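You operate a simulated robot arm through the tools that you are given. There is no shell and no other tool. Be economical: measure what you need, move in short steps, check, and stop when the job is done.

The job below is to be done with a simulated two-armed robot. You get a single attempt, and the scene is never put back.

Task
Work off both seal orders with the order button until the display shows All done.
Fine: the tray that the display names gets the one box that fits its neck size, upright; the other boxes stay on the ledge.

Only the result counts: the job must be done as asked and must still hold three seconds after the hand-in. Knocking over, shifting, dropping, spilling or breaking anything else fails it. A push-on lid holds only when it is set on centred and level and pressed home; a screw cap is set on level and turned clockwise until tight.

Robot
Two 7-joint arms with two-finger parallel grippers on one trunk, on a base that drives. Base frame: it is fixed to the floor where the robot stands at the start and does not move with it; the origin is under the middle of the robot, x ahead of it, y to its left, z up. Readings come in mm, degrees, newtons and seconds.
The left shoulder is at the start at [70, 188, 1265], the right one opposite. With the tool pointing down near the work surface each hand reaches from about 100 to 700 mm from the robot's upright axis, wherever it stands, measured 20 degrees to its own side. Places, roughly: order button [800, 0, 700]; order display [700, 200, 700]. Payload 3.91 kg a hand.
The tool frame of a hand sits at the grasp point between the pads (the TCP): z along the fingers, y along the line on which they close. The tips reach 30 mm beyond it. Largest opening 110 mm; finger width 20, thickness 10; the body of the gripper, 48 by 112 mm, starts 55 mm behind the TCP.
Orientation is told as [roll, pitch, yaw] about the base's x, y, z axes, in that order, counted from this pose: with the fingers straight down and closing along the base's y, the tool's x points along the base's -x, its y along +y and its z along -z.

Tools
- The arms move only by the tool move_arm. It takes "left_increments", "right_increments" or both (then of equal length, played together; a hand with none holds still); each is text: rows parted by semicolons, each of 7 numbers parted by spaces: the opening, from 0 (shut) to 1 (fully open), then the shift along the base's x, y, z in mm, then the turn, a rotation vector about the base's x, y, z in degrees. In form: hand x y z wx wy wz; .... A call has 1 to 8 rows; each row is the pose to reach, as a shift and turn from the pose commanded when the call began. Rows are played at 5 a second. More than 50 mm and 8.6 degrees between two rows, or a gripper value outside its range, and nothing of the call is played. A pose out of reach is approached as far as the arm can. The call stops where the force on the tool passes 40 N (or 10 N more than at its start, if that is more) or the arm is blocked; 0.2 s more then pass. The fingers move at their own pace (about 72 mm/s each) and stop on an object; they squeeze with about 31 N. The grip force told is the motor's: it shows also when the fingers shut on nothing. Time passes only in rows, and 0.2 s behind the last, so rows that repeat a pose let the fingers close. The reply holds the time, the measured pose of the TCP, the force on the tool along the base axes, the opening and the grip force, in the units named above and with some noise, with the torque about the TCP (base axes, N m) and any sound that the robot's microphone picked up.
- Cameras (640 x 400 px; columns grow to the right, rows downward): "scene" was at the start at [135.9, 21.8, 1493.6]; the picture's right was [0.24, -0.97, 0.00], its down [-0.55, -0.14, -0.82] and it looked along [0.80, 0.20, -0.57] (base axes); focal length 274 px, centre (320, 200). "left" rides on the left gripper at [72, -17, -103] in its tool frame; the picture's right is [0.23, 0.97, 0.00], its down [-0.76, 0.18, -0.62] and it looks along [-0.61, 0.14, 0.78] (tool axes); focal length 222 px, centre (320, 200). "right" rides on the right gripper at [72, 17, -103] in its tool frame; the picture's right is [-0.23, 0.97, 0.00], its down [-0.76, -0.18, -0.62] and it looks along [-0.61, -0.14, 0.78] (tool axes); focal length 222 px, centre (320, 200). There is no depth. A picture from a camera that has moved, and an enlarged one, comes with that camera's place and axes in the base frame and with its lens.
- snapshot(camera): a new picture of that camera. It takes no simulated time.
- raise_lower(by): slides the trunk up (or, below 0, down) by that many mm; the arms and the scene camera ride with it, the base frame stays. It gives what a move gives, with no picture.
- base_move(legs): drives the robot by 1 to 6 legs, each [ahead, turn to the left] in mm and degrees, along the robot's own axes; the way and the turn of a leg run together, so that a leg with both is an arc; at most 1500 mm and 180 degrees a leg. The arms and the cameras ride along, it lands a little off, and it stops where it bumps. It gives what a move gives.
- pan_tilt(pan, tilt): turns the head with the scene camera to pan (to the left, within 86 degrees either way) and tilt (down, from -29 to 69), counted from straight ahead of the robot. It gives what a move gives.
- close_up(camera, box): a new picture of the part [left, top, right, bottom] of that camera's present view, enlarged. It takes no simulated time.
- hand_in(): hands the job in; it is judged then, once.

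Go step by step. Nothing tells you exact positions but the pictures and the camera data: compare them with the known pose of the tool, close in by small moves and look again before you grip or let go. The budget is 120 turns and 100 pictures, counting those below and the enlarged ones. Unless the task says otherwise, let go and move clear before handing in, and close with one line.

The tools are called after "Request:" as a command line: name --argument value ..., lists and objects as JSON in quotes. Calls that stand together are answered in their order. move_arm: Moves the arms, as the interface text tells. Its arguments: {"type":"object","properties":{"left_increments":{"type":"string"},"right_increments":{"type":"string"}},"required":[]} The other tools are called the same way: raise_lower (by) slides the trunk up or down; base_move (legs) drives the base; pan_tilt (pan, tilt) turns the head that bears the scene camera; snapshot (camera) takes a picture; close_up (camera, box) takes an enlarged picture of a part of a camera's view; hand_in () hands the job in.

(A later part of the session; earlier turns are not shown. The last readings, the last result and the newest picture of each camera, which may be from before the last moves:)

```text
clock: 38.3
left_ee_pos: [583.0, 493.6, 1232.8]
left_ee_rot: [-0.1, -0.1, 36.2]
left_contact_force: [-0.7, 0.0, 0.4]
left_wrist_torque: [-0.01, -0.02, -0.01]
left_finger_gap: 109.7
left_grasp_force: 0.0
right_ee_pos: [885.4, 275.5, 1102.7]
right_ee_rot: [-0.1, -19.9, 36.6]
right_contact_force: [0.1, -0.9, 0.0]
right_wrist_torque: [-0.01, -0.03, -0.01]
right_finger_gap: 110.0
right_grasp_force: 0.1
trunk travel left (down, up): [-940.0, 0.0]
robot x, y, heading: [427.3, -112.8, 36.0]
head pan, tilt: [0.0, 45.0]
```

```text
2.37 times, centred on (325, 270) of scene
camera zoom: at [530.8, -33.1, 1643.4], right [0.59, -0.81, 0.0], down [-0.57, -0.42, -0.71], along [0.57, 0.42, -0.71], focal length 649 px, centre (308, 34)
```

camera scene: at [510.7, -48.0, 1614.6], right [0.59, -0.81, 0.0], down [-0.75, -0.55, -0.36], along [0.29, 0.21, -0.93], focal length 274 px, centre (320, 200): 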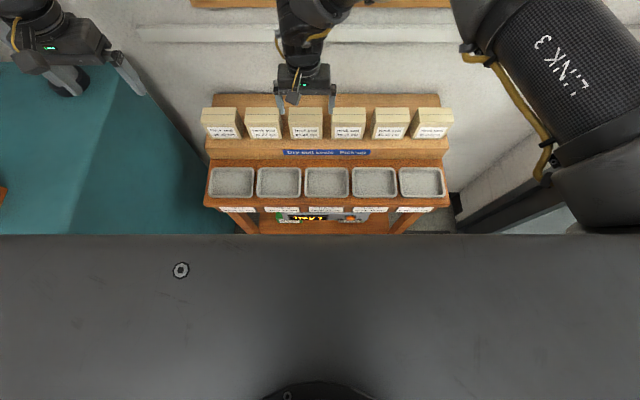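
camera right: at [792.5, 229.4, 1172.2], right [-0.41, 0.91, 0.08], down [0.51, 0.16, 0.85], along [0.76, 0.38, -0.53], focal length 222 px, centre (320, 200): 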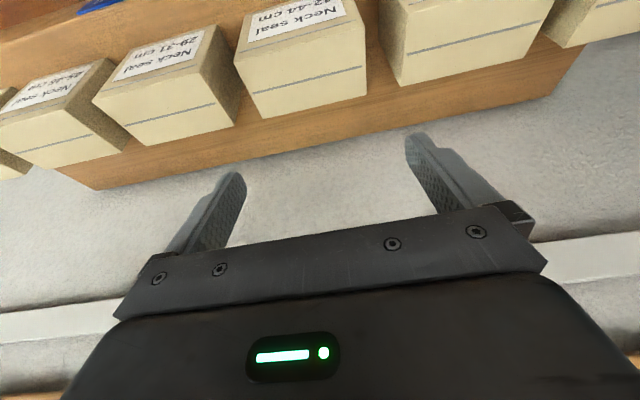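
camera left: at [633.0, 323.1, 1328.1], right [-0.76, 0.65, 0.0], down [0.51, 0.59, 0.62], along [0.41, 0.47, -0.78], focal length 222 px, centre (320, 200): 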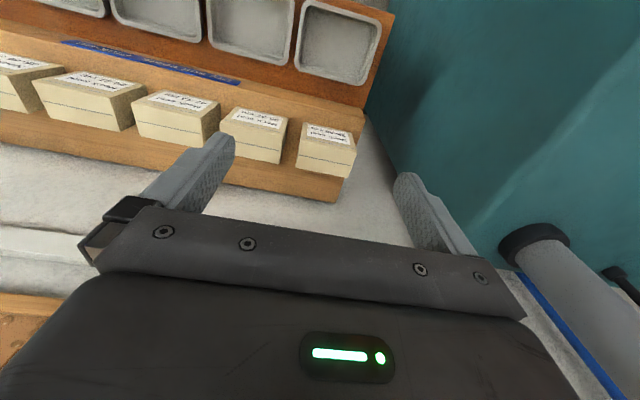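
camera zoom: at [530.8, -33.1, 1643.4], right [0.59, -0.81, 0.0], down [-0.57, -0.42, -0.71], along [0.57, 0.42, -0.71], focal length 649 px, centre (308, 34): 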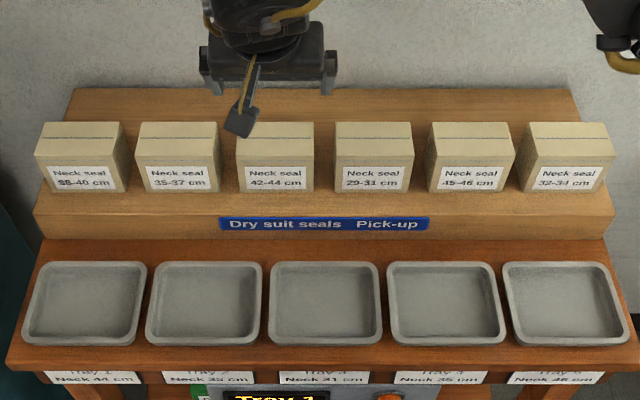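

The tilt works and the hand is over box 42‑44, roughly centred. I'll take an enlarged look for precise alignment before descending.

Request:
close_up --camera "right" --box '[180, 0, 440, 160]'

Request:
close_up --camera "scene" --box '[250, 190, 370, 275]'

```text
2.46 times, centred on (310, 80) of right
camera zoom: at [792.5, 229.4, 1172.2], right [-0.41, 0.91, 0.08], down [0.51, 0.16, 0.85], along [0.76, 0.38, -0.53], focal length 547 px, centre (345, 495)
```

zoom: 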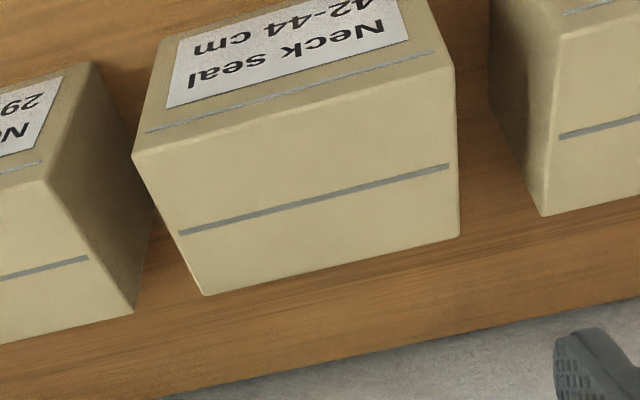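

```text
4.71 times, centred on (310, 232) of scene
camera zoom: at [530.8, -33.1, 1643.4], right [0.59, -0.81, 0.0], down [-0.57, -0.42, -0.71], along [0.57, 0.42, -0.71], focal length 1289 px, centre (367, 47)
```

zoom: 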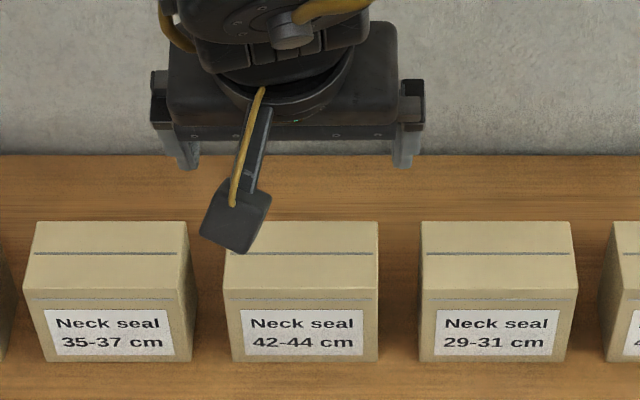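

Box 42‑44 resolves to top z≈1000, width 92, depth 51, centre (881, 270), yaw ~35.7°. I'll correct slightly and descend to grip height with the fingers straddling it.

Request:
move_arm --right_increments "1 -4.6 -5.4 -20 0 0 -0.8;1 -4.6 -5.4 -60 0 0 -0.8"

Request:
snapshot --camera "right"

Request:
close_up --camera "scene" --box '[250, 190, 370, 275]'

```text
clock: 38.9
left_ee_pos: [584.8, 496.0, 1231.7]
left_ee_rot: [0.0, 0.0, 36.1]
left_contact_force: [0.4, -0.3, -0.4]
left_wrist_torque: [-0.01, 0.03, 0.01]
left_finger_gap: 109.9
left_grasp_force: 0.1
right_ee_pos: [884.0, 272.0, 1040.1]
right_ee_rot: [0.0, -20.0, 35.8]
right_contact_force: [1.0, -0.5, -0.8]
right_wrist_torque: [-0.02, 0.0, -0.01]
right_finger_gap: 110.2
right_grasp_force: 0.0
trunk travel left (down, up): [-940.0, 0.0]
robot x, y, heading: [423.6, -108.7, 36.0]
head pan, tilt: [0.0, 45.0]
```

```text
66 pictures are left
camera right: at [788.7, 227.1, 1111.3], right [-0.4, 0.92, 0.08], down [0.51, 0.15, 0.85], along [0.76, 0.37, -0.53], focal length 222 px, centre (320, 200)
```

right: 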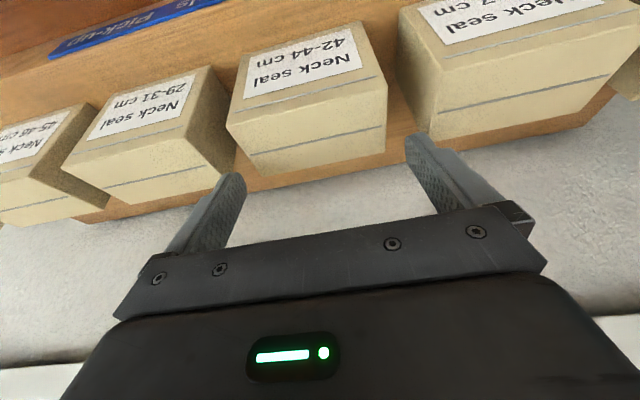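

```text
4.71 times, centred on (310, 232) of scene
camera zoom: at [532.4, -31.9, 1643.3], right [0.59, -0.81, 0.0], down [-0.57, -0.42, -0.71], along [0.57, 0.42, -0.71], focal length 1289 px, centre (367, 47)
```

zoom: 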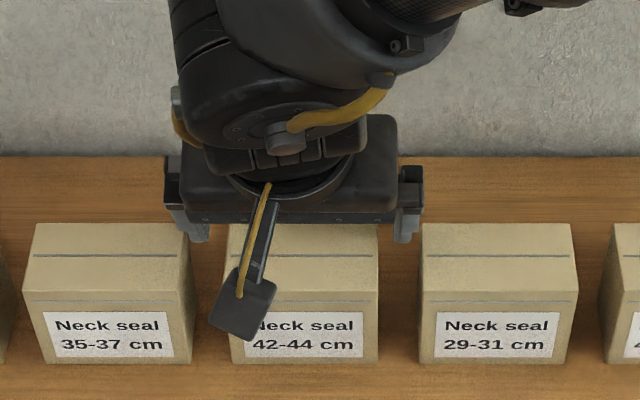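

Fingers straddle the box symmetrically in both views. Descending to grip height.

Request:
move_arm --right_increments "1 -1 -1 -25 0 0 0;1 -1 -1 -45 0 0 0;1 -1 -1 -67 0 0 0"

Request:
snapshot --camera "right"

Request:
close_up --camera "scene" --box '[250, 190, 370, 275]'

```text
clock: 39.7
left_ee_pos: [582.6, 494.8, 1233.6]
left_ee_rot: [0.0, -0.1, 36.1]
left_contact_force: [-0.4, 0.5, 0.1]
left_wrist_torque: [0.01, 0.03, 0.01]
left_finger_gap: 110.0
left_grasp_force: 0.0
right_ee_pos: [870.2, 262.1, 981.4]
right_ee_rot: [0.0, -20.1, 35.6]
right_contact_force: [0.6, -0.5, 0.0]
right_wrist_torque: [0.01, -0.01, -0.03]
right_finger_gap: 109.9
right_grasp_force: 0.1
right hand out of reach, approached as far as the arm can: row 3
trunk travel left (down, up): [-940.0, 0.0]
robot x, y, heading: [424.8, -109.8, 36.1]
head pan, tilt: [0.0, 45.0]
```

```text
64 pictures are left
camera right: at [775.9, 216.7, 1052.0], right [-0.39, 0.92, 0.08], down [0.51, 0.15, 0.85], along [0.76, 0.37, -0.53], focal length 222 px, centre (320, 200)
```

right: 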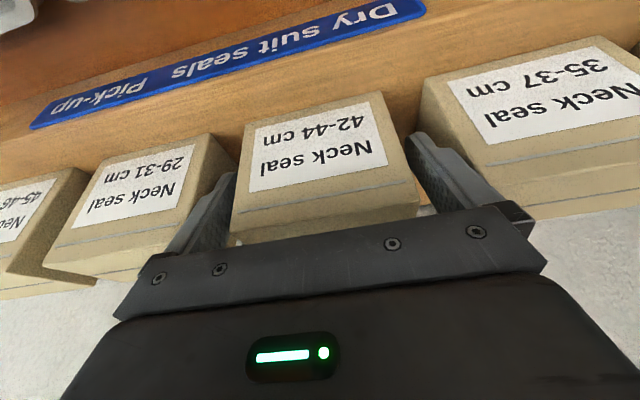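

```text
4.71 times, centred on (310, 232) of scene
camera zoom: at [530.6, -33.0, 1643.5], right [0.59, -0.81, 0.0], down [-0.57, -0.42, -0.71], along [0.57, 0.42, -0.71], focal length 1289 px, centre (367, 47)
```

zoom: 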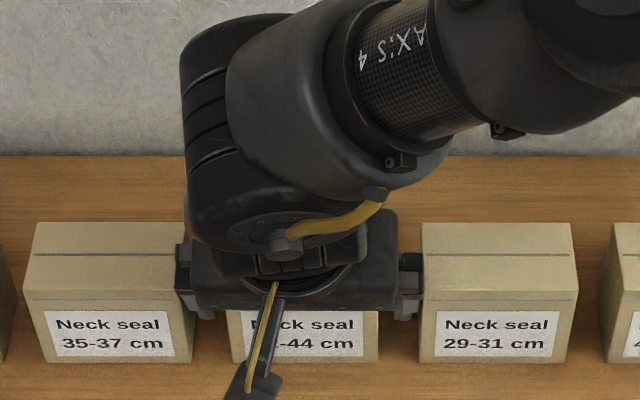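

Lower down the arm runs out of reach and slid 13 mm back. I'll raise the hand back to 1040 over the box centre, then descend using the trunk instead.

Request:
move_arm --right_increments "1 0 0 30 0 0 0;1 5 4 59 0 0 0;1 11 8.5 59 0 0 0"

Request:
raise_lower --by -68

Request:
snapshot --camera "right"

```text
clock: 40.5
left_ee_pos: [583.4, 496.9, 1231.5]
left_ee_rot: [-0.1, -0.1, 36.1]
left_contact_force: [0.5, -0.5, -0.3]
left_wrist_torque: [0.02, 0.02, 0.02]
left_finger_gap: 109.9
left_grasp_force: 0.0
right_ee_pos: [883.3, 270.6, 1040.1]
right_ee_rot: [0.0, -19.9, 35.8]
right_contact_force: [-0.1, 0.3, 1.0]
right_wrist_torque: [-0.01, 0.02, 0.01]
right_finger_gap: 110.1
right_grasp_force: 0.0
trunk travel left (down, up): [-940.0, 0.0]
robot x, y, heading: [422.9, -110.9, 35.8]
head pan, tilt: [0.0, 45.0]
```

```text
clock: 41.6
left_ee_pos: [581.9, 494.7, 1163.6]
left_ee_rot: [0.1, -0.1, 36.2]
left_contact_force: [0.4, 0.0, 0.1]
left_wrist_torque: [0.01, 0.01, -0.04]
left_finger_gap: 109.8
left_grasp_force: 0.2
right_ee_pos: [882.8, 269.4, 972.4]
right_ee_rot: [-0.1, -20.1, 35.8]
right_contact_force: [-0.2, 0.1, -0.7]
right_wrist_torque: [-0.01, 0.03, -0.01]
right_finger_gap: 110.1
right_grasp_force: 0.0
trunk travel left (down, up): [-872.0, 68.0]
robot x, y, heading: [429.3, -109.2, 36.1]
head pan, tilt: [0.0, 45.0]
```

```text
62 pictures are left
camera right: at [788.0, 224.1, 1043.2], right [-0.4, 0.92, 0.08], down [0.51, 0.15, 0.85], along [0.76, 0.37, -0.53], focal length 222 px, centre (320, 200)
```

right: 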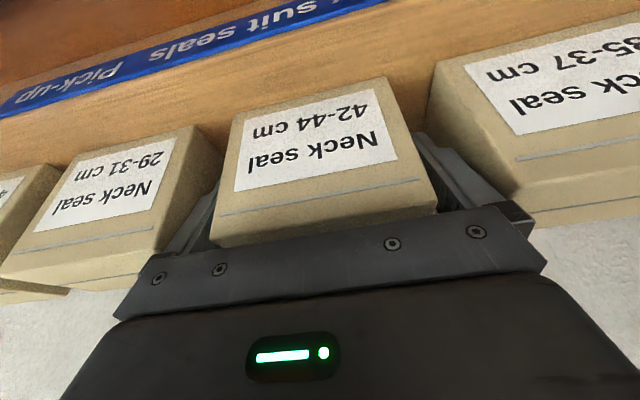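

The fingers straddle box 42‑44 with gaps on both sides. Closing the grip.

Request:
move_arm --right_increments "0.7 0 0 0 0 0 0;0.7 0 0 0 0 0 0;0.7 0 0 0 0 0 0;0.7 0 0 0 0 0 0"

Request:
snapshot --camera "right"

```text
clock: 42.6
left_ee_pos: [581.9, 495.1, 1164.3]
left_ee_rot: [0.0, -0.1, 36.1]
left_contact_force: [0.4, 0.0, 0.6]
left_wrist_torque: [-0.01, -0.01, 0.01]
left_finger_gap: 110.2
left_grasp_force: 0.1
right_ee_pos: [883.5, 269.9, 972.3]
right_ee_rot: [-0.1, -20.1, 35.8]
right_contact_force: [-0.6, -0.1, 1.9]
right_wrist_torque: [0.12, 0.16, 0.03]
right_finger_gap: 91.6
right_grasp_force: 30.8
trunk travel left (down, up): [-872.0, 68.0]
robot x, y, heading: [424.4, -112.2, 36.2]
head pan, tilt: [0.0, 45.0]
```

```text
61 pictures are left
camera right: at [788.0, 224.4, 1043.2], right [-0.4, 0.92, 0.08], down [0.51, 0.15, 0.85], along [0.76, 0.37, -0.53], focal length 222 px, centre (320, 200)
```

right: 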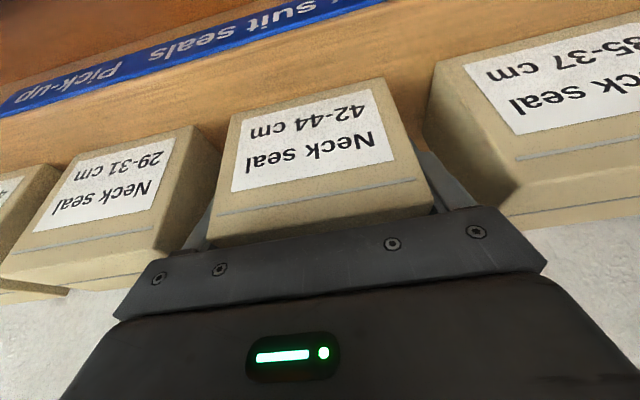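

Box 42‑44 is gripped at 91.6 mm. I'll lift it straight with the trunk, and look left at the machine for clearance.

Request:
raise_lower --by 68

Request:
pan_tilt --pan 50 --tilt 40

Request:
snapshot --camera "scene"

Request:
snapshot --camera "right"

```text
clock: 43.6
left_ee_pos: [583.3, 494.6, 1231.0]
left_ee_rot: [0.0, -0.1, 36.0]
left_contact_force: [0.2, 0.2, 0.0]
left_wrist_torque: [0.0, -0.01, -0.05]
left_finger_gap: 109.9
left_grasp_force: 0.1
right_ee_pos: [882.9, 269.7, 1040.8]
right_ee_rot: [-0.1, -19.9, 35.8]
right_contact_force: [-1.3, -0.5, -1.8]
right_wrist_torque: [0.0, 0.02, 0.01]
right_finger_gap: 91.6
right_grasp_force: 30.9
trunk travel left (down, up): [-940.0, 0.0]
robot x, y, heading: [423.2, -111.7, 36.4]
head pan, tilt: [0.0, 45.0]
```

```text
clock: 44.8
left_ee_pos: [584.1, 494.8, 1232.2]
left_ee_rot: [-0.1, -0.3, 36.1]
left_contact_force: [0.2, 1.2, 0.1]
left_wrist_torque: [-0.02, -0.05, 0.0]
left_finger_gap: 110.2
left_grasp_force: 0.1
right_ee_pos: [883.3, 270.0, 1039.5]
right_ee_rot: [-0.1, -20.1, 35.9]
right_contact_force: [0.2, -0.2, -1.3]
right_wrist_torque: [0.0, 0.01, -0.02]
right_finger_gap: 91.5
right_grasp_force: 30.7
trunk travel left (down, up): [-940.0, 0.0]
robot x, y, heading: [422.6, -105.5, 36.0]
head pan, tilt: [50.0, 40.0]
```

```text
60 pictures are left
camera scene: at [471.3, 4.2, 1650.6], right [1.0, -0.07, 0.0], down [-0.04, -0.64, -0.77], along [0.05, 0.76, -0.64], focal length 274 px, centre (320, 200)
```

scene: 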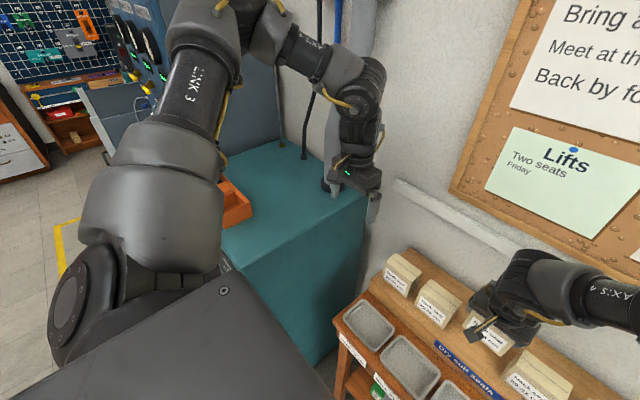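

```text
59 pictures are left
camera right: at [788.3, 224.5, 1110.9], right [-0.4, 0.92, 0.08], down [0.51, 0.15, 0.85], along [0.76, 0.37, -0.53], focal length 222 px, centre (320, 200)
```

right: 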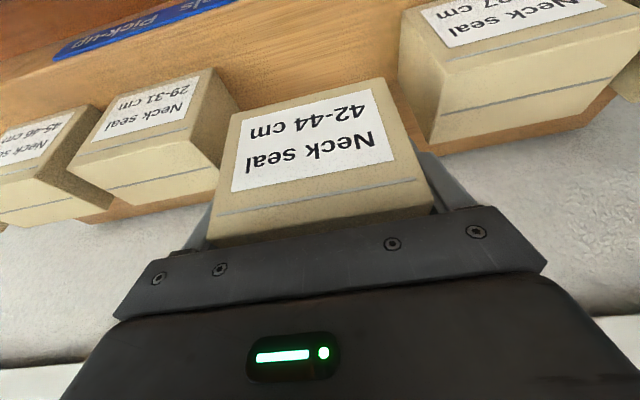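

The box is held clear. The machine's face lies just beyond the left hand, so I'll pull the left hand in, and lift the box higher and back over the trays.

Request:
move_arm --left_increments "1 -11 -28 0 0 0 0;1 -23 -56 0 0 0 0;1 -34 -84 0 0 0 0;1 -46 -111 0 0 0 0" --right_increments "0.7 0 0 40 0 0 0;0.7 -32.4 -23.5 40 0 0 0;0.7 -64.7 -47 40 0 0 0;0.7 -97 -70.5 40 0 0 0"

```text
clock: 45.8
left_ee_pos: [535.8, 383.4, 1233.4]
left_ee_rot: [0.0, -0.2, 36.1]
left_contact_force: [-0.3, -0.7, 0.5]
left_wrist_torque: [0.02, 0.05, 0.02]
left_finger_gap: 109.9
left_grasp_force: 0.0
right_ee_pos: [785.5, 197.1, 1079.9]
right_ee_rot: [-0.1, -20.2, 35.8]
right_contact_force: [1.0, -1.2, -0.9]
right_wrist_torque: [0.0, 0.0, 0.0]
right_finger_gap: 91.8
right_grasp_force: 31.6
trunk travel left (down, up): [-940.0, 0.0]
robot x, y, heading: [425.8, -111.4, 36.1]
head pan, tilt: [50.0, 40.0]
```

Both moved cleanly. Now turn the robot 12° left and look at the trays.

Request:
base_move --legs '[[0, 12]]'

Request:
pan_tilt --pan -12 --tilt 50

Request:
snapshot --camera "scene"

```text
clock: 47.0
left_ee_pos: [434.3, 397.0, 1232.9]
left_ee_rot: [0.0, 0.0, 48.0]
left_contact_force: [0.0, -0.8, -0.5]
left_wrist_torque: [0.01, 0.04, -0.05]
left_finger_gap: 110.0
left_grasp_force: 0.1
right_ee_pos: [717.1, 267.4, 1078.9]
right_ee_rot: [0.1, -20.0, 47.5]
right_contact_force: [-0.9, 0.5, -1.0]
right_wrist_torque: [-0.01, -0.01, 0.0]
right_finger_gap: 91.9
right_grasp_force: 31.4
trunk travel left (down, up): [-940.0, 0.0]
robot x, y, heading: [424.4, -109.1, 47.9]
head pan, tilt: [50.0, 40.0]
```

```text
clock: 48.3
left_ee_pos: [432.1, 396.5, 1232.6]
left_ee_rot: [0.0, -0.1, 48.0]
left_contact_force: [-0.9, -1.1, 0.6]
left_wrist_torque: [0.0, 0.03, -0.02]
left_finger_gap: 110.1
left_grasp_force: 0.1
right_ee_pos: [716.7, 268.7, 1079.2]
right_ee_rot: [-0.2, -20.0, 47.7]
right_contact_force: [0.2, -0.6, -0.7]
right_wrist_torque: [0.0, -0.02, -0.01]
right_finger_gap: 91.7
right_grasp_force: 31.1
trunk travel left (down, up): [-940.0, 0.0]
robot x, y, heading: [425.4, -111.0, 48.0]
head pan, tilt: [-12.0, 50.0]
```

```text
58 pictures are left
camera scene: at [520.7, -27.6, 1636.5], right [0.59, -0.81, 0.0], down [-0.62, -0.45, -0.64], along [0.52, 0.38, -0.77], focal length 274 px, centre (320, 200)
```

scene: 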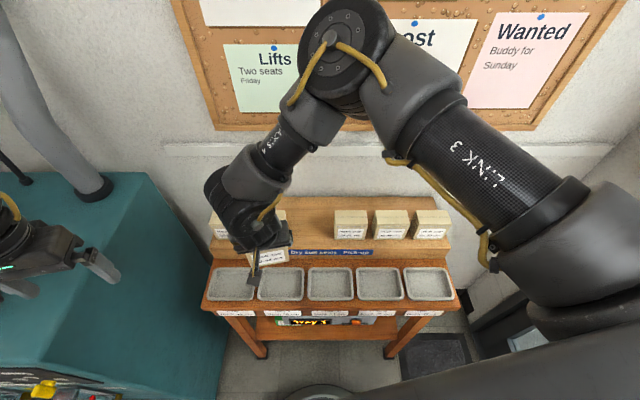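

Tray 1 is estimated at about (634, 368), rim z≈880, table top ≈856. I'll move the box over it and restore its yaw.

Request:
move_arm --right_increments "0.7 -20 25 0 0 0 -4;0.7 -41 50 0 0 0 -8;0.7 -62 75 0 0 0 -11.9;0.7 -83 99 0 0 0 -11.9"

Request:
snapshot --camera "right"

Request:
snapshot --camera "scene"

```text
clock: 49.3
left_ee_pos: [433.2, 397.0, 1233.1]
left_ee_rot: [0.0, -0.1, 48.0]
left_contact_force: [-0.5, -0.2, -0.9]
left_wrist_torque: [0.02, 0.0, 0.02]
left_finger_gap: 110.2
left_grasp_force: 0.0
right_ee_pos: [660.0, 338.9, 1079.2]
right_ee_rot: [0.1, -19.9, 35.7]
right_contact_force: [-0.3, 0.4, -1.2]
right_wrist_torque: [0.0, 0.0, 0.03]
right_finger_gap: 91.9
right_grasp_force: 31.0
right hand out of reach, approached as far as the arm can: row 3, 4
trunk travel left (down, up): [-940.0, 0.0]
robot x, y, heading: [425.6, -108.8, 47.7]
head pan, tilt: [-12.0, 50.0]
```

```text
57 pictures are left
camera right: at [565.0, 293.2, 1149.4], right [-0.4, 0.92, 0.08], down [0.51, 0.15, 0.85], along [0.76, 0.37, -0.53], focal length 222 px, centre (320, 200)
```

right: 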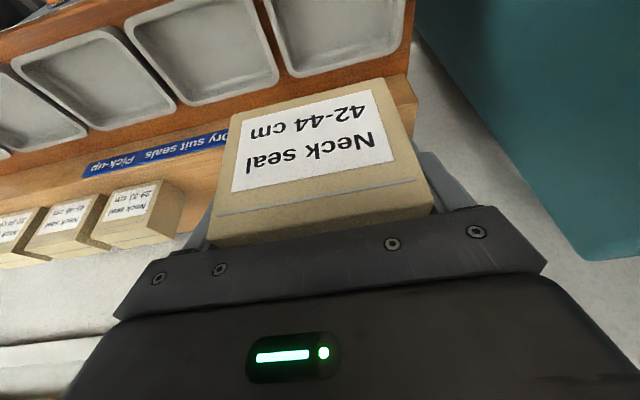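

```text
56 pictures are left
camera scene: at [520.9, -28.4, 1636.5], right [0.59, -0.81, 0.0], down [-0.62, -0.45, -0.64], along [0.52, 0.38, -0.77], focal length 274 px, centre (320, 200)
```

scene: 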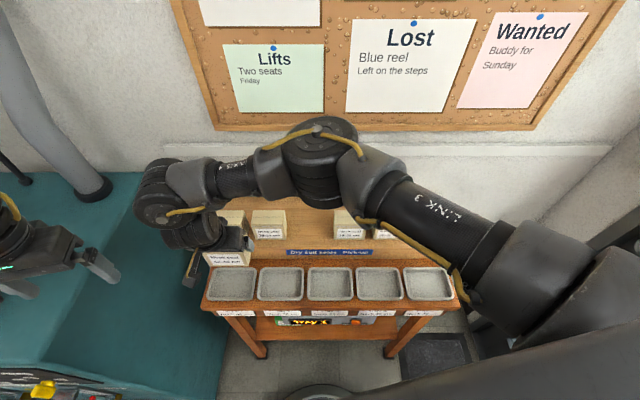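

The hand falls about 40 mm short, so I'll turn the robot 6° more left and then correct.

Request:
base_move --legs '[[0, 6]]'

```text
clock: 50.2
left_ee_pos: [384.4, 395.0, 1233.9]
left_ee_rot: [0.3, -0.1, 53.8]
left_contact_force: [-0.7, 0.2, -0.5]
left_wrist_torque: [-0.02, 0.03, 0.01]
left_finger_gap: 110.1
left_grasp_force: 0.0
right_ee_pos: [615.1, 360.6, 1077.7]
right_ee_rot: [0.5, -19.9, 41.6]
right_contact_force: [1.3, 0.0, -1.2]
right_wrist_torque: [0.01, 0.04, -0.01]
right_finger_gap: 91.8
right_grasp_force: 31.3
trunk travel left (down, up): [-940.0, 0.0]
robot x, y, heading: [426.9, -110.9, 53.8]
head pan, tilt: [-12.0, 50.0]
```

Now shift (19, 8), fix the yaw, and then lower the trunk 90 mm to check alignment from nearer.

Request:
move_arm --right_increments "0.7 10 4 0 0 0 -3;0.7 19 8 0 0 0 -5.8;0.7 19 8 0 0 0 -5.8"

Request:
raise_lower --by -90

Request:
snapshot --camera "scene"

Request:
snapshot --camera "right"

```text
clock: 51.0
left_ee_pos: [379.5, 396.4, 1232.3]
left_ee_rot: [0.0, 0.0, 53.7]
left_contact_force: [-0.5, 0.4, 0.2]
left_wrist_torque: [-0.02, -0.02, 0.02]
left_finger_gap: 110.0
left_grasp_force: 0.1
right_ee_pos: [631.1, 369.6, 1077.9]
right_ee_rot: [0.0, -20.1, 35.9]
right_contact_force: [-0.5, -0.6, -0.4]
right_wrist_torque: [0.0, 0.0, 0.01]
right_finger_gap: 92.0
right_grasp_force: 31.2
trunk travel left (down, up): [-940.0, 0.0]
robot x, y, heading: [423.6, -113.4, 54.0]
head pan, tilt: [-12.0, 50.0]
```

```text
clock: 52.3
left_ee_pos: [381.4, 395.9, 1143.3]
left_ee_rot: [0.0, -0.1, 53.8]
left_contact_force: [-0.2, -0.4, -0.1]
left_wrist_torque: [0.01, -0.03, -0.02]
left_finger_gap: 110.2
left_grasp_force: 0.2
right_ee_pos: [630.5, 369.2, 988.5]
right_ee_rot: [0.1, -20.0, 35.8]
right_contact_force: [-0.5, -0.5, -0.6]
right_wrist_torque: [-0.01, 0.01, 0.0]
right_finger_gap: 91.5
right_grasp_force: 30.9
trunk travel left (down, up): [-850.0, 90.0]
robot x, y, heading: [424.1, -111.5, 53.7]
head pan, tilt: [-12.0, 50.0]
```

```text
55 pictures are left
camera scene: at [511.4, -18.1, 1546.5], right [0.67, -0.74, 0.0], down [-0.57, -0.51, -0.64], along [0.48, 0.43, -0.77], focal length 274 px, centre (320, 200)
```

scene: 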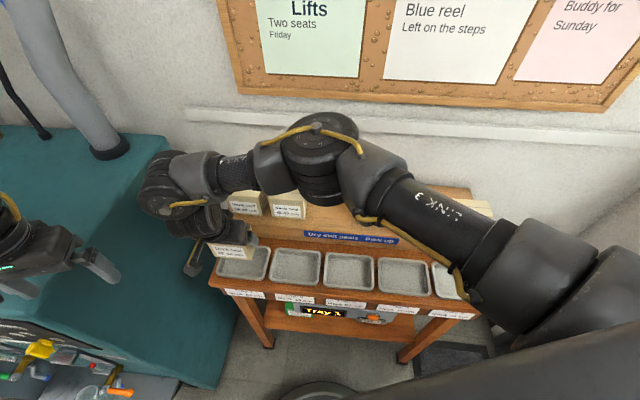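

```text
54 pictures are left
camera right: at [536.6, 323.0, 1059.7], right [-0.4, 0.91, 0.08], down [0.51, 0.15, 0.85], along [0.76, 0.38, -0.53], focal length 222 px, centre (320, 200)
```

right: 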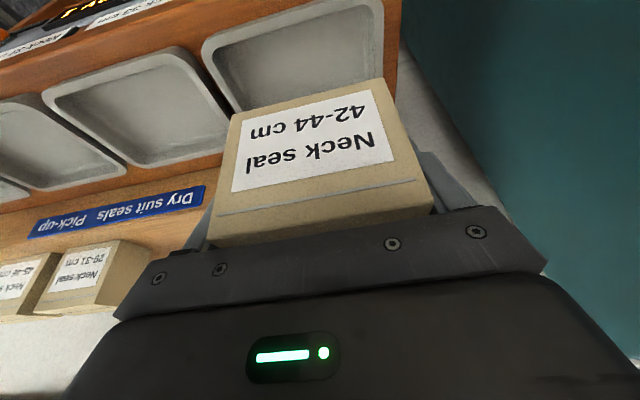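

The box is centred over tray 1 within a few mm. I'll lower 60 mm with the trunk, then finish gently with arm steps.

Request:
raise_lower --by -58

Request:
snapshot --camera "right"

Request:
close_up --camera "scene" --box '[190, 170, 310, 250]'

```text
clock: 52.8
left_ee_pos: [380.5, 393.8, 1130.1]
left_ee_rot: [0.5, -0.1, 53.9]
left_contact_force: [-3.2, -6.5, 17.0]
left_wrist_torque: [0.41, 0.98, 0.4]
left_finger_gap: 109.3
left_grasp_force: 0.0
right_ee_pos: [632.0, 368.1, 972.1]
right_ee_rot: [0.2, -20.0, 35.8]
right_contact_force: [-0.1, 0.7, -2.3]
right_wrist_torque: [-0.04, -0.02, 0.01]
right_finger_gap: 91.8
right_grasp_force: 31.4
trunk travel left (down, up): [-833.0, 107.0]
robot x, y, heading: [425.3, -108.9, 53.8]
head pan, tilt: [-12.0, 50.0]
stopped: the force on the tool passed its limit at 92 N (the readings are from after the stop); the commanded pose is now the measured one
```

```text
53 pictures are left
camera right: at [537.3, 321.3, 1043.0], right [-0.4, 0.91, 0.08], down [0.51, 0.15, 0.85], along [0.76, 0.38, -0.53], focal length 222 px, centre (320, 200)
```

right: 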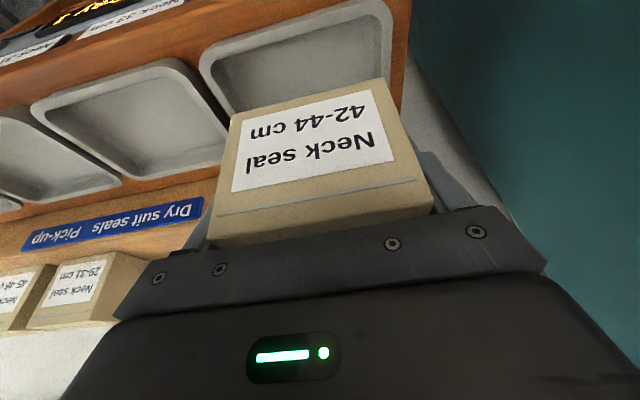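

```text
5.00 times, centred on (250, 210) of scene
camera zoom: at [512.4, -20.8, 1529.3], right [0.67, -0.74, 0.0], down [-0.57, -0.51, -0.64], along [0.48, 0.43, -0.77], focal length 1370 px, centre (670, 150)
```

zoom: 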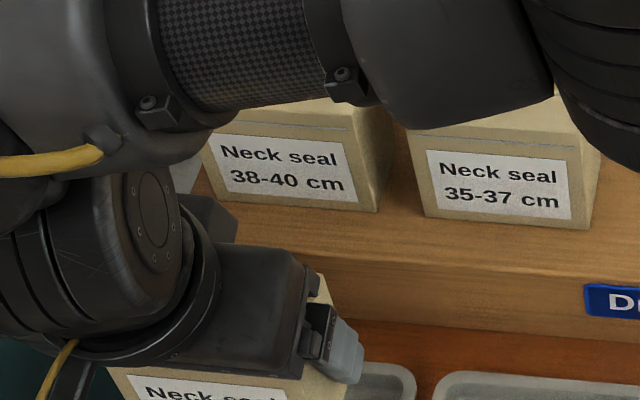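

The left hand's outer finger touched the machine top at z≈1100. I'll raise the trunk a little, pull the left hand in by 115 mm, and then continue.

Request:
raise_lower --by 25

Request:
move_arm --left_increments "0.3 0 -30 10 0 0 0;0.3 0 -60 10 0 0 0;0.3 0 -90 10 0 0 0;0.3 5 -125 10 0 0 0"

Request:
pan_tilt --pan 40 --tilt 50

Request:
snapshot --camera "scene"

```text
clock: 53.5
left_ee_pos: [380.3, 396.3, 1152.6]
left_ee_rot: [0.3, -0.3, 53.9]
left_contact_force: [-0.1, 0.0, 0.4]
left_wrist_torque: [0.02, 0.04, 0.0]
left_finger_gap: 110.1
left_grasp_force: 0.0
right_ee_pos: [630.8, 368.3, 996.1]
right_ee_rot: [0.1, -20.0, 35.7]
right_contact_force: [0.8, 0.3, -1.3]
right_wrist_torque: [0.01, 0.04, -0.02]
right_finger_gap: 91.8
right_grasp_force: 31.4
trunk travel left (down, up): [-858.0, 82.0]
robot x, y, heading: [423.8, -108.7, 53.8]
head pan, tilt: [-12.0, 50.0]
```

```text
clock: 54.5
left_ee_pos: [362.5, 363.0, 1161.4]
left_ee_rot: [0.3, -0.2, 53.7]
left_contact_force: [-0.3, -0.3, 0.4]
left_wrist_torque: [0.0, 0.02, 0.04]
left_finger_gap: 33.0
left_grasp_force: 0.0
left hand out of reach, approached as far as the arm can: row 1, 2, 3, 4
right_ee_pos: [631.7, 368.6, 996.6]
right_ee_rot: [0.2, -20.0, 35.8]
right_contact_force: [0.0, -0.8, -2.1]
right_wrist_torque: [0.02, 0.04, 0.0]
right_finger_gap: 91.8
right_grasp_force: 31.2
trunk travel left (down, up): [-858.0, 82.0]
robot x, y, heading: [426.4, -110.6, 54.0]
head pan, tilt: [-12.0, 50.0]
```

```text
clock: 55.7
left_ee_pos: [362.2, 363.0, 1161.9]
left_ee_rot: [0.2, -0.2, 53.6]
left_contact_force: [0.2, 0.2, 0.3]
left_wrist_torque: [0.0, 0.02, -0.01]
left_finger_gap: 33.0
left_grasp_force: 0.0
right_ee_pos: [632.0, 370.3, 996.3]
right_ee_rot: [0.1, -20.0, 35.8]
right_contact_force: [-0.5, -0.1, -1.8]
right_wrist_torque: [-0.03, 0.0, -0.01]
right_finger_gap: 91.6
right_grasp_force: 30.9
trunk travel left (down, up): [-858.0, 82.0]
robot x, y, heading: [424.7, -111.6, 53.9]
head pan, tilt: [40.0, 50.0]
```

```text
51 pictures are left
camera scene: at [449.4, 7.1, 1554.3], right [1.0, 0.07, 0.0], down [0.05, -0.76, -0.64], along [-0.04, 0.64, -0.77], focal length 274 px, centre (320, 200)
```

scene: 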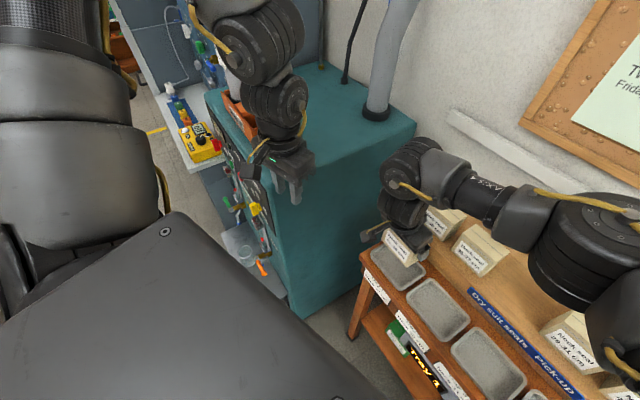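

The left hand sits right over the machine's corner. I'll raise it by 120 mm so the trunk can come down.

Request:
move_arm --left_increments "0.3 0 0 40 0 0 0;0.3 0 0 80 0 0 0;0.3 0 0 120 0 0 0"

```text
clock: 56.5
left_ee_pos: [359.3, 364.7, 1284.7]
left_ee_rot: [0.3, -0.2, 53.9]
left_contact_force: [0.2, -0.2, -0.5]
left_wrist_torque: [-0.02, -0.01, -0.03]
left_finger_gap: 33.0
left_grasp_force: 0.0
right_ee_pos: [631.1, 368.6, 996.7]
right_ee_rot: [0.1, -19.9, 35.8]
right_contact_force: [0.0, 0.0, -1.6]
right_wrist_torque: [-0.05, 0.04, -0.01]
right_finger_gap: 91.7
right_grasp_force: 30.7
trunk travel left (down, up): [-858.0, 82.0]
robot x, y, heading: [425.0, -109.7, 53.6]
head pan, tilt: [40.0, 50.0]
```

Raised to 1285. Now lower the trunk 60 mm and check the tray alignment.

Request:
raise_lower --by -60

Request:
snapshot --camera "right"

Request:
close_up --camera "scene" --box '[340, 150, 480, 320]'

```text
clock: 57.5
left_ee_pos: [360.7, 364.8, 1223.8]
left_ee_rot: [0.4, -0.2, 53.9]
left_contact_force: [0.0, 1.0, -0.4]
left_wrist_torque: [-0.04, -0.01, 0.0]
left_finger_gap: 33.0
left_grasp_force: 0.1
right_ee_pos: [631.0, 369.2, 936.7]
right_ee_rot: [0.1, -20.0, 35.7]
right_contact_force: [0.3, -0.9, -1.4]
right_wrist_torque: [-0.02, 0.01, -0.02]
right_finger_gap: 91.5
right_grasp_force: 30.9
trunk travel left (down, up): [-798.0, 142.0]
robot x, y, heading: [427.9, -112.3, 54.0]
head pan, tilt: [40.0, 50.0]
```

```text
50 pictures are left
camera right: at [536.6, 322.7, 1007.5], right [-0.4, 0.91, 0.08], down [0.51, 0.15, 0.85], along [0.76, 0.38, -0.53], focal length 222 px, centre (320, 200)
```

right: 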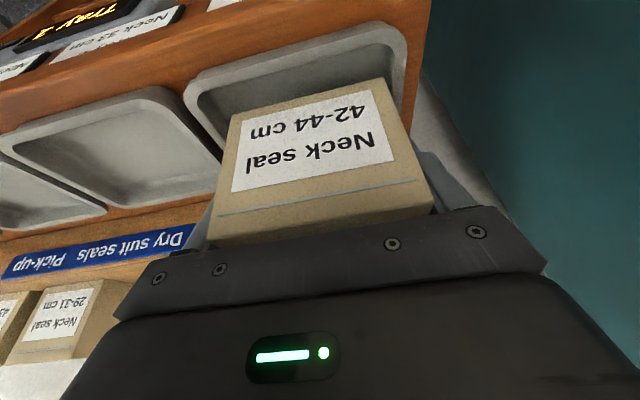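

```text
2.35 times, centred on (410, 235) of scene
camera zoom: at [449.1, 6.9, 1494.4], right [1.0, 0.07, 0.0], down [0.05, -0.76, -0.64], along [-0.04, 0.64, -0.77], focal length 645 px, centre (108, 118)
```

zoom: 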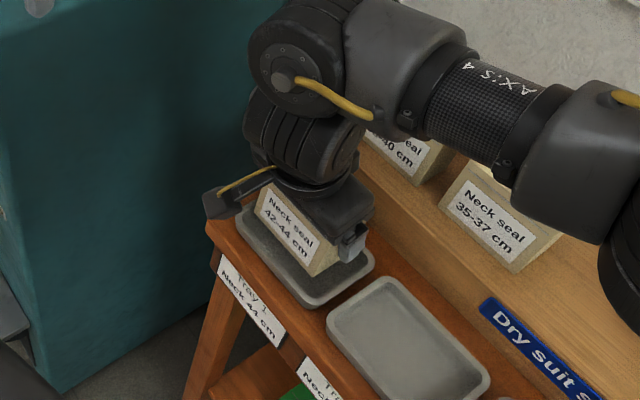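

The box is well within tray 1's outline. I'll nudge 3 mm and lower gently with the arm.

Request:
move_arm --right_increments "0.7 1.8 -2.4 -6 0 0 0;0.7 1.8 -2.4 -11 0 0 0;0.7 1.8 -2.4 -15 0 0 0;0.7 1.8 -2.4 -18 0 0 0;0.7 1.8 -2.4 -20 0 0 0"

```text
clock: 58.7
left_ee_pos: [360.1, 364.1, 1223.6]
left_ee_rot: [0.4, -0.2, 53.9]
left_contact_force: [-0.1, 0.1, 0.1]
left_wrist_torque: [-0.02, 0.02, -0.03]
left_finger_gap: 33.2
left_grasp_force: 0.1
right_ee_pos: [634.0, 365.3, 917.1]
right_ee_rot: [0.1, -20.0, 35.7]
right_contact_force: [-0.1, 0.7, -1.7]
right_wrist_torque: [0.01, 0.01, 0.0]
right_finger_gap: 91.6
right_grasp_force: 30.4
trunk travel left (down, up): [-798.0, 142.0]
robot x, y, heading: [428.9, -113.5, 53.9]
head pan, tilt: [40.0, 50.0]
```

Request:
move_arm --right_increments "0.7 0 0 -3 0 0 0;0.7 0 0 -6 0 0 0;0.7 0 0 -8 0 0 0;0.7 0 0 -10 0 0 0;0.7 0 0 -12 0 0 0"

Request:
snapshot --camera "right"

```text
clock: 59.5
left_ee_pos: [360.7, 359.9, 1226.0]
left_ee_rot: [0.4, -0.4, 53.9]
left_contact_force: [-0.3, 0.3, -0.4]
left_wrist_torque: [0.03, 0.01, 0.02]
left_finger_gap: 32.8
left_grasp_force: 0.0
right_ee_pos: [632.0, 367.5, 914.6]
right_ee_rot: [0.6, -20.6, 35.5]
right_contact_force: [-0.5, -10.8, 21.2]
right_wrist_torque: [0.66, 0.72, 0.4]
right_finger_gap: 91.6
right_grasp_force: 30.7
trunk travel left (down, up): [-798.0, 142.0]
robot x, y, heading: [424.8, -111.3, 53.8]
head pan, tilt: [40.0, 50.0]
stopped in row 4 (right hand): the force on the tool passed its limit at 44 N (the readings are from after the stop); the commanded pose is now the measured one
```

```text
48 pictures are left
camera right: at [538.3, 319.5, 984.9], right [-0.4, 0.91, 0.09], down [0.51, 0.14, 0.85], along [0.76, 0.38, -0.52], focal length 222 px, centre (320, 200)
```

right: 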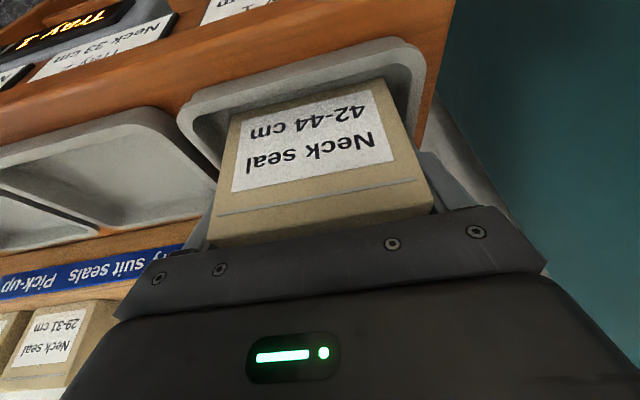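

The contact torque indicates the left finger tip is on the tray's left rim (z≈886), so the box must shift right a few mm. I'll raise 6 mm and measure with a close-up.

Request:
move_arm --right_increments "0.7 0 0 4 0 0 0;0.7 0 0 8 0 0 0;0.7 0 0 8 0 0 0"

Request:
close_up --camera "right" --box '[160, 20, 480, 220]'

Request:
close_up --camera "scene" --box '[370, 180, 450, 230]'

```text
clock: 60.3
left_ee_pos: [359.4, 364.0, 1223.5]
left_ee_rot: [0.4, -0.2, 53.9]
left_contact_force: [0.2, -0.5, 0.6]
left_wrist_torque: [0.0, 0.02, 0.03]
left_finger_gap: 32.8
left_grasp_force: 0.0
right_ee_pos: [632.3, 369.2, 920.9]
right_ee_rot: [0.5, -20.5, 35.5]
right_contact_force: [-0.4, -0.7, -0.6]
right_wrist_torque: [0.03, -0.01, 0.05]
right_finger_gap: 91.6
right_grasp_force: 30.6
trunk travel left (down, up): [-798.0, 142.0]
robot x, y, heading: [427.9, -111.0, 54.0]
head pan, tilt: [40.0, 50.0]
```

```text
2.00 times, centred on (320, 120) of right
camera zoom: at [538.6, 322.3, 990.7], right [-0.4, 0.91, 0.09], down [0.51, 0.14, 0.85], along [0.76, 0.38, -0.52], focal length 444 px, centre (320, 360)
```

zoom: 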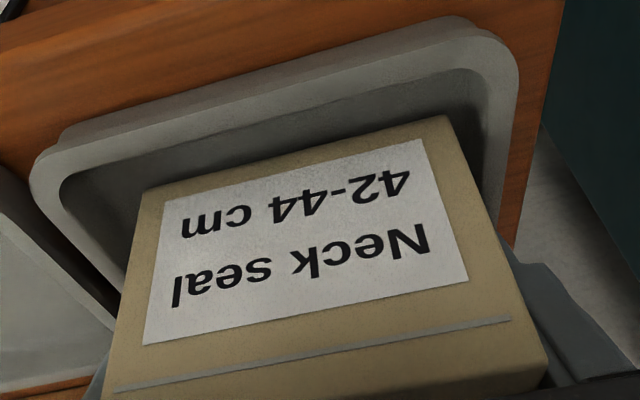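

```text
8.00 times, centred on (410, 205) of scene
camera zoom: at [448.9, 6.4, 1494.3], right [1.0, 0.07, 0.0], down [0.05, -0.76, -0.64], along [-0.04, 0.64, -0.77], focal length 2192 px, centre (-400, 160)
```

zoom: 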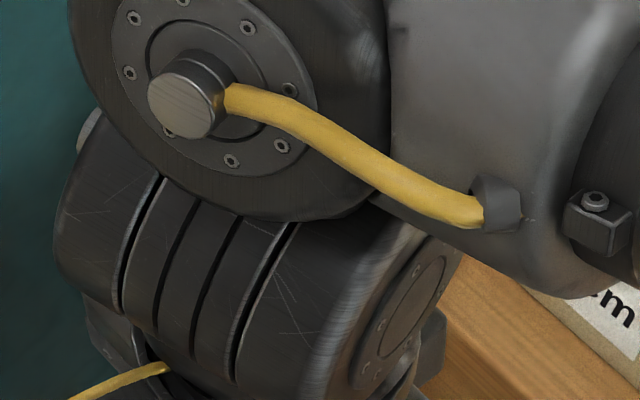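

The tray opening is centred about 4 mm right of the box and is just wide enough. I'll shift 4 mm right, relevel, and lower again.

Request:
move_arm --right_increments "0.7 2.4 -3.2 0 -0.7 0.1 0.3;0.7 2.4 -3.2 -4 -0.7 0.1 0.3;0.7 2.4 -3.2 -7 -0.7 0.1 0.3;0.7 2.4 -3.2 -9 -0.7 0.1 0.3;0.7 2.4 -3.2 -11 -0.7 0.1 0.3;0.7 2.4 -3.2 -13 -0.7 0.1 0.3;0.7 2.4 -3.2 -15 -0.7 0.1 0.3;0.7 2.4 -3.2 -17 -0.7 0.1 0.3"

```text
clock: 62.1
left_ee_pos: [359.8, 361.8, 1225.4]
left_ee_rot: [0.4, -0.4, 53.9]
left_contact_force: [-0.5, 0.1, 0.4]
left_wrist_torque: [-0.04, 0.02, 0.01]
left_finger_gap: 33.0
left_grasp_force: 0.0
right_ee_pos: [634.6, 364.2, 903.2]
right_ee_rot: [0.0, -19.9, 36.2]
right_contact_force: [1.5, -0.8, 31.8]
right_wrist_torque: [-0.12, 0.09, -0.02]
right_finger_gap: 92.0
right_grasp_force: 30.9
trunk travel left (down, up): [-798.0, 142.0]
robot x, y, heading: [424.5, -111.9, 53.6]
head pan, tilt: [40.0, 50.0]
```

The box is on the tray floor, force centred. I'll release the grip slightly, then lift straight out.

Request:
move_arm --right_increments "0.7 0 0 2 0 0 0;0.87 0 0 2 0 0 0;0.87 0 0 2 0 0 0;0.87 0 0 12 0 0 0;0.87 0 0 22 0 0 0;0.87 0 0 30 0 0 0"

Request:
snapshot --camera "right"

```text
clock: 63.5
left_ee_pos: [359.9, 365.6, 1223.3]
left_ee_rot: [0.3, -0.2, 53.9]
left_contact_force: [-0.2, 0.3, -0.7]
left_wrist_torque: [-0.03, -0.04, -0.01]
left_finger_gap: 33.0
left_grasp_force: 0.1
right_ee_pos: [635.8, 364.3, 932.1]
right_ee_rot: [-0.1, -19.9, 36.1]
right_contact_force: [-0.5, 0.0, 0.0]
right_wrist_torque: [-0.01, 0.04, -0.02]
right_finger_gap: 95.9
right_grasp_force: 0.1
trunk travel left (down, up): [-798.0, 142.0]
robot x, y, heading: [426.7, -106.6, 53.7]
head pan, tilt: [40.0, 50.0]
```

```text
45 pictures are left
camera right: at [542.5, 318.9, 1003.9], right [-0.4, 0.91, 0.08], down [0.51, 0.15, 0.85], along [0.76, 0.38, -0.53], focal length 222 px, centre (320, 200)
```

right: 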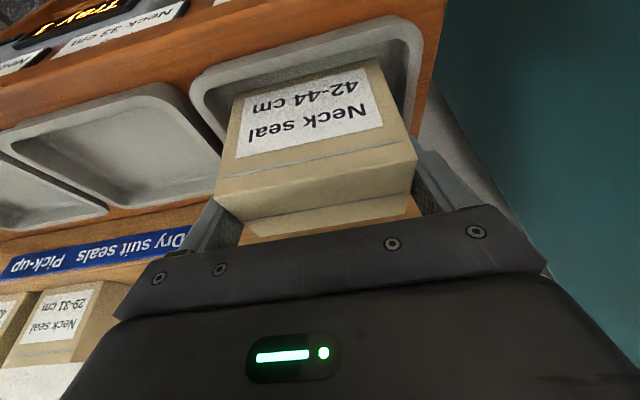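

Box 42‑44 stands upright in tray 1. Now raise, turn back and back off for the second button press.

Request:
raise_lower --by 142

Request:
base_move --legs '[[0, -18], [-142, 0]]'

Request:
pan_tilt --pan 0 --tilt 45

Request:
snapshot --camera "scene"

```text
clock: 65.2
left_ee_pos: [360.0, 364.8, 1365.6]
left_ee_rot: [0.4, -0.2, 53.9]
left_contact_force: [0.2, 0.4, -0.6]
left_wrist_torque: [0.01, 0.01, -0.01]
left_finger_gap: 32.9
left_grasp_force: 0.1
right_ee_pos: [637.8, 365.2, 1074.5]
right_ee_rot: [-0.1, -20.0, 36.0]
right_contact_force: [0.1, 0.5, 0.8]
right_wrist_torque: [0.0, 0.0, 0.04]
right_finger_gap: 95.7
right_grasp_force: 0.1
trunk travel left (down, up): [-940.0, 0.0]
robot x, y, heading: [424.0, -111.7, 54.0]
head pan, tilt: [40.0, 50.0]
```

```text
clock: 67.6
left_ee_pos: [397.4, 279.9, 1365.1]
left_ee_rot: [0.4, -0.1, 35.9]
left_contact_force: [0.3, 0.1, -0.3]
left_wrist_torque: [0.04, 0.02, 0.03]
left_finger_gap: 33.3
left_grasp_force: 0.0
right_ee_pos: [661.5, 194.3, 1074.7]
right_ee_rot: [-0.1, -19.9, 18.1]
right_contact_force: [0.6, -0.4, 0.2]
right_wrist_torque: [0.03, 0.03, -0.02]
right_finger_gap: 96.1
right_grasp_force: 0.0
trunk travel left (down, up): [-940.0, 0.0]
robot x, y, heading: [312.1, -196.8, 35.8]
head pan, tilt: [40.0, 50.0]
```

```text
clock: 68.6
left_ee_pos: [395.2, 277.5, 1364.5]
left_ee_rot: [0.3, -0.2, 35.9]
left_contact_force: [-0.2, 0.1, 0.3]
left_wrist_torque: [-0.01, 0.0, 0.01]
left_finger_gap: 32.7
left_grasp_force: 0.1
right_ee_pos: [658.8, 193.5, 1074.6]
right_ee_rot: [-0.1, -20.0, 18.1]
right_contact_force: [0.5, 0.6, -0.9]
right_wrist_torque: [0.0, 0.02, -0.01]
right_finger_gap: 95.7
right_grasp_force: 0.1
trunk travel left (down, up): [-940.0, 0.0]
robot x, y, heading: [308.6, -193.2, 35.9]
head pan, tilt: [0.0, 45.0]
```

```text
44 pictures are left
camera scene: at [416.5, -115.6, 1643.2], right [0.59, -0.81, 0.0], down [-0.57, -0.42, -0.71], along [0.57, 0.41, -0.71], focal length 274 px, centre (320, 200)
```

scene: 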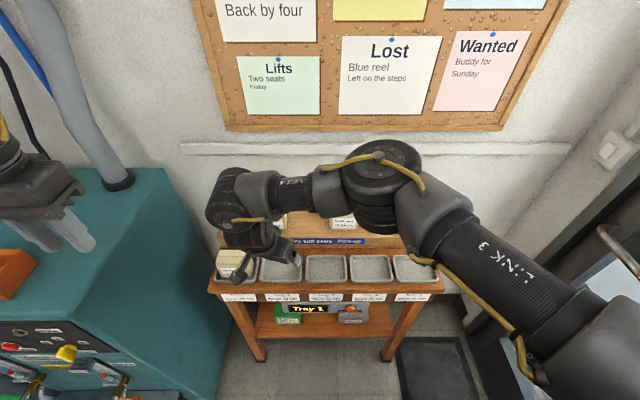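

Next I bring the right hand in line with the button at height, restoring yaw 36°, fingers shut.

Request:
move_arm --right_increments "0 12 -34 0 0 0 3;0 25 -68 0 0 0 6;0 37 -102 0 0 0 9;0 50 -136 0 0 0 12;0 62 -170 0 0 0 15;0 72 -205 0 0 0 17.9"

Request:
raise_lower --by -165

```text
clock: 70.0
left_ee_pos: [395.6, 277.2, 1366.0]
left_ee_rot: [0.4, -0.2, 35.9]
left_contact_force: [0.4, 0.3, 0.5]
left_wrist_torque: [0.05, -0.01, -0.02]
left_finger_gap: 33.0
left_grasp_force: 0.1
right_ee_pos: [729.7, -14.0, 1074.3]
right_ee_rot: [-0.1, -19.9, 36.0]
right_contact_force: [-0.1, -0.3, -0.5]
right_wrist_torque: [0.0, 0.05, -0.01]
right_finger_gap: 0.0
right_grasp_force: 30.6
trunk travel left (down, up): [-940.0, 0.0]
robot x, y, heading: [310.8, -196.0, 35.9]
head pan, tilt: [0.0, 45.0]
```

```text
clock: 71.9
left_ee_pos: [395.2, 277.4, 1201.2]
left_ee_rot: [0.5, -0.2, 35.9]
left_contact_force: [0.1, -0.7, -0.2]
left_wrist_torque: [0.03, -0.02, -0.02]
left_finger_gap: 33.1
left_grasp_force: 0.0
right_ee_pos: [728.7, -12.7, 909.0]
right_ee_rot: [-0.2, -19.9, 36.1]
right_contact_force: [0.8, -0.1, 0.0]
right_wrist_torque: [0.01, 0.0, 0.03]
right_finger_gap: 0.0
right_grasp_force: 31.0
trunk travel left (down, up): [-775.0, 165.0]
robot x, y, heading: [307.2, -196.8, 35.7]
head pan, tilt: [0.0, 45.0]
```

Now lower to button height while tilting to 50°.

Request:
move_arm --right_increments "0 0 0 -34 3.5 -4.8 0;0 0 0 -68 7 -9.6 0;0 0 0 -102 10.4 -14.4 0;0 0 0 -136 13.8 -19.1 0;0 2 1 -171 17.3 -23.9 0;0 4 3 -171 17.3 -23.9 0"

Request:
snapshot --camera "right"

```text
clock: 73.3
left_ee_pos: [395.1, 278.3, 1200.9]
left_ee_rot: [0.3, -0.2, 35.8]
left_contact_force: [0.0, 0.5, 0.3]
left_wrist_torque: [0.0, 0.0, 0.01]
left_finger_gap: 33.3
left_grasp_force: 0.0
right_ee_pos: [733.1, -8.6, 739.2]
right_ee_rot: [-0.2, -49.5, 36.0]
right_contact_force: [0.4, 0.0, 0.6]
right_wrist_torque: [-0.01, -0.02, 0.01]
right_finger_gap: 0.0
right_grasp_force: 31.2
trunk travel left (down, up): [-775.0, 165.0]
robot x, y, heading: [313.4, -191.6, 35.8]
head pan, tilt: [0.0, 45.0]
```

```text
43 pictures are left
camera right: at [620.9, -68.4, 750.4], right [-0.45, 0.88, 0.17], down [0.12, -0.13, 0.98], along [0.88, 0.47, -0.05], focal length 222 px, centre (320, 200)
```

right: 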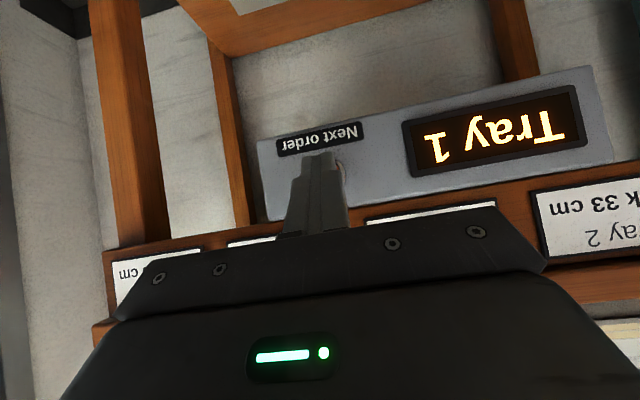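

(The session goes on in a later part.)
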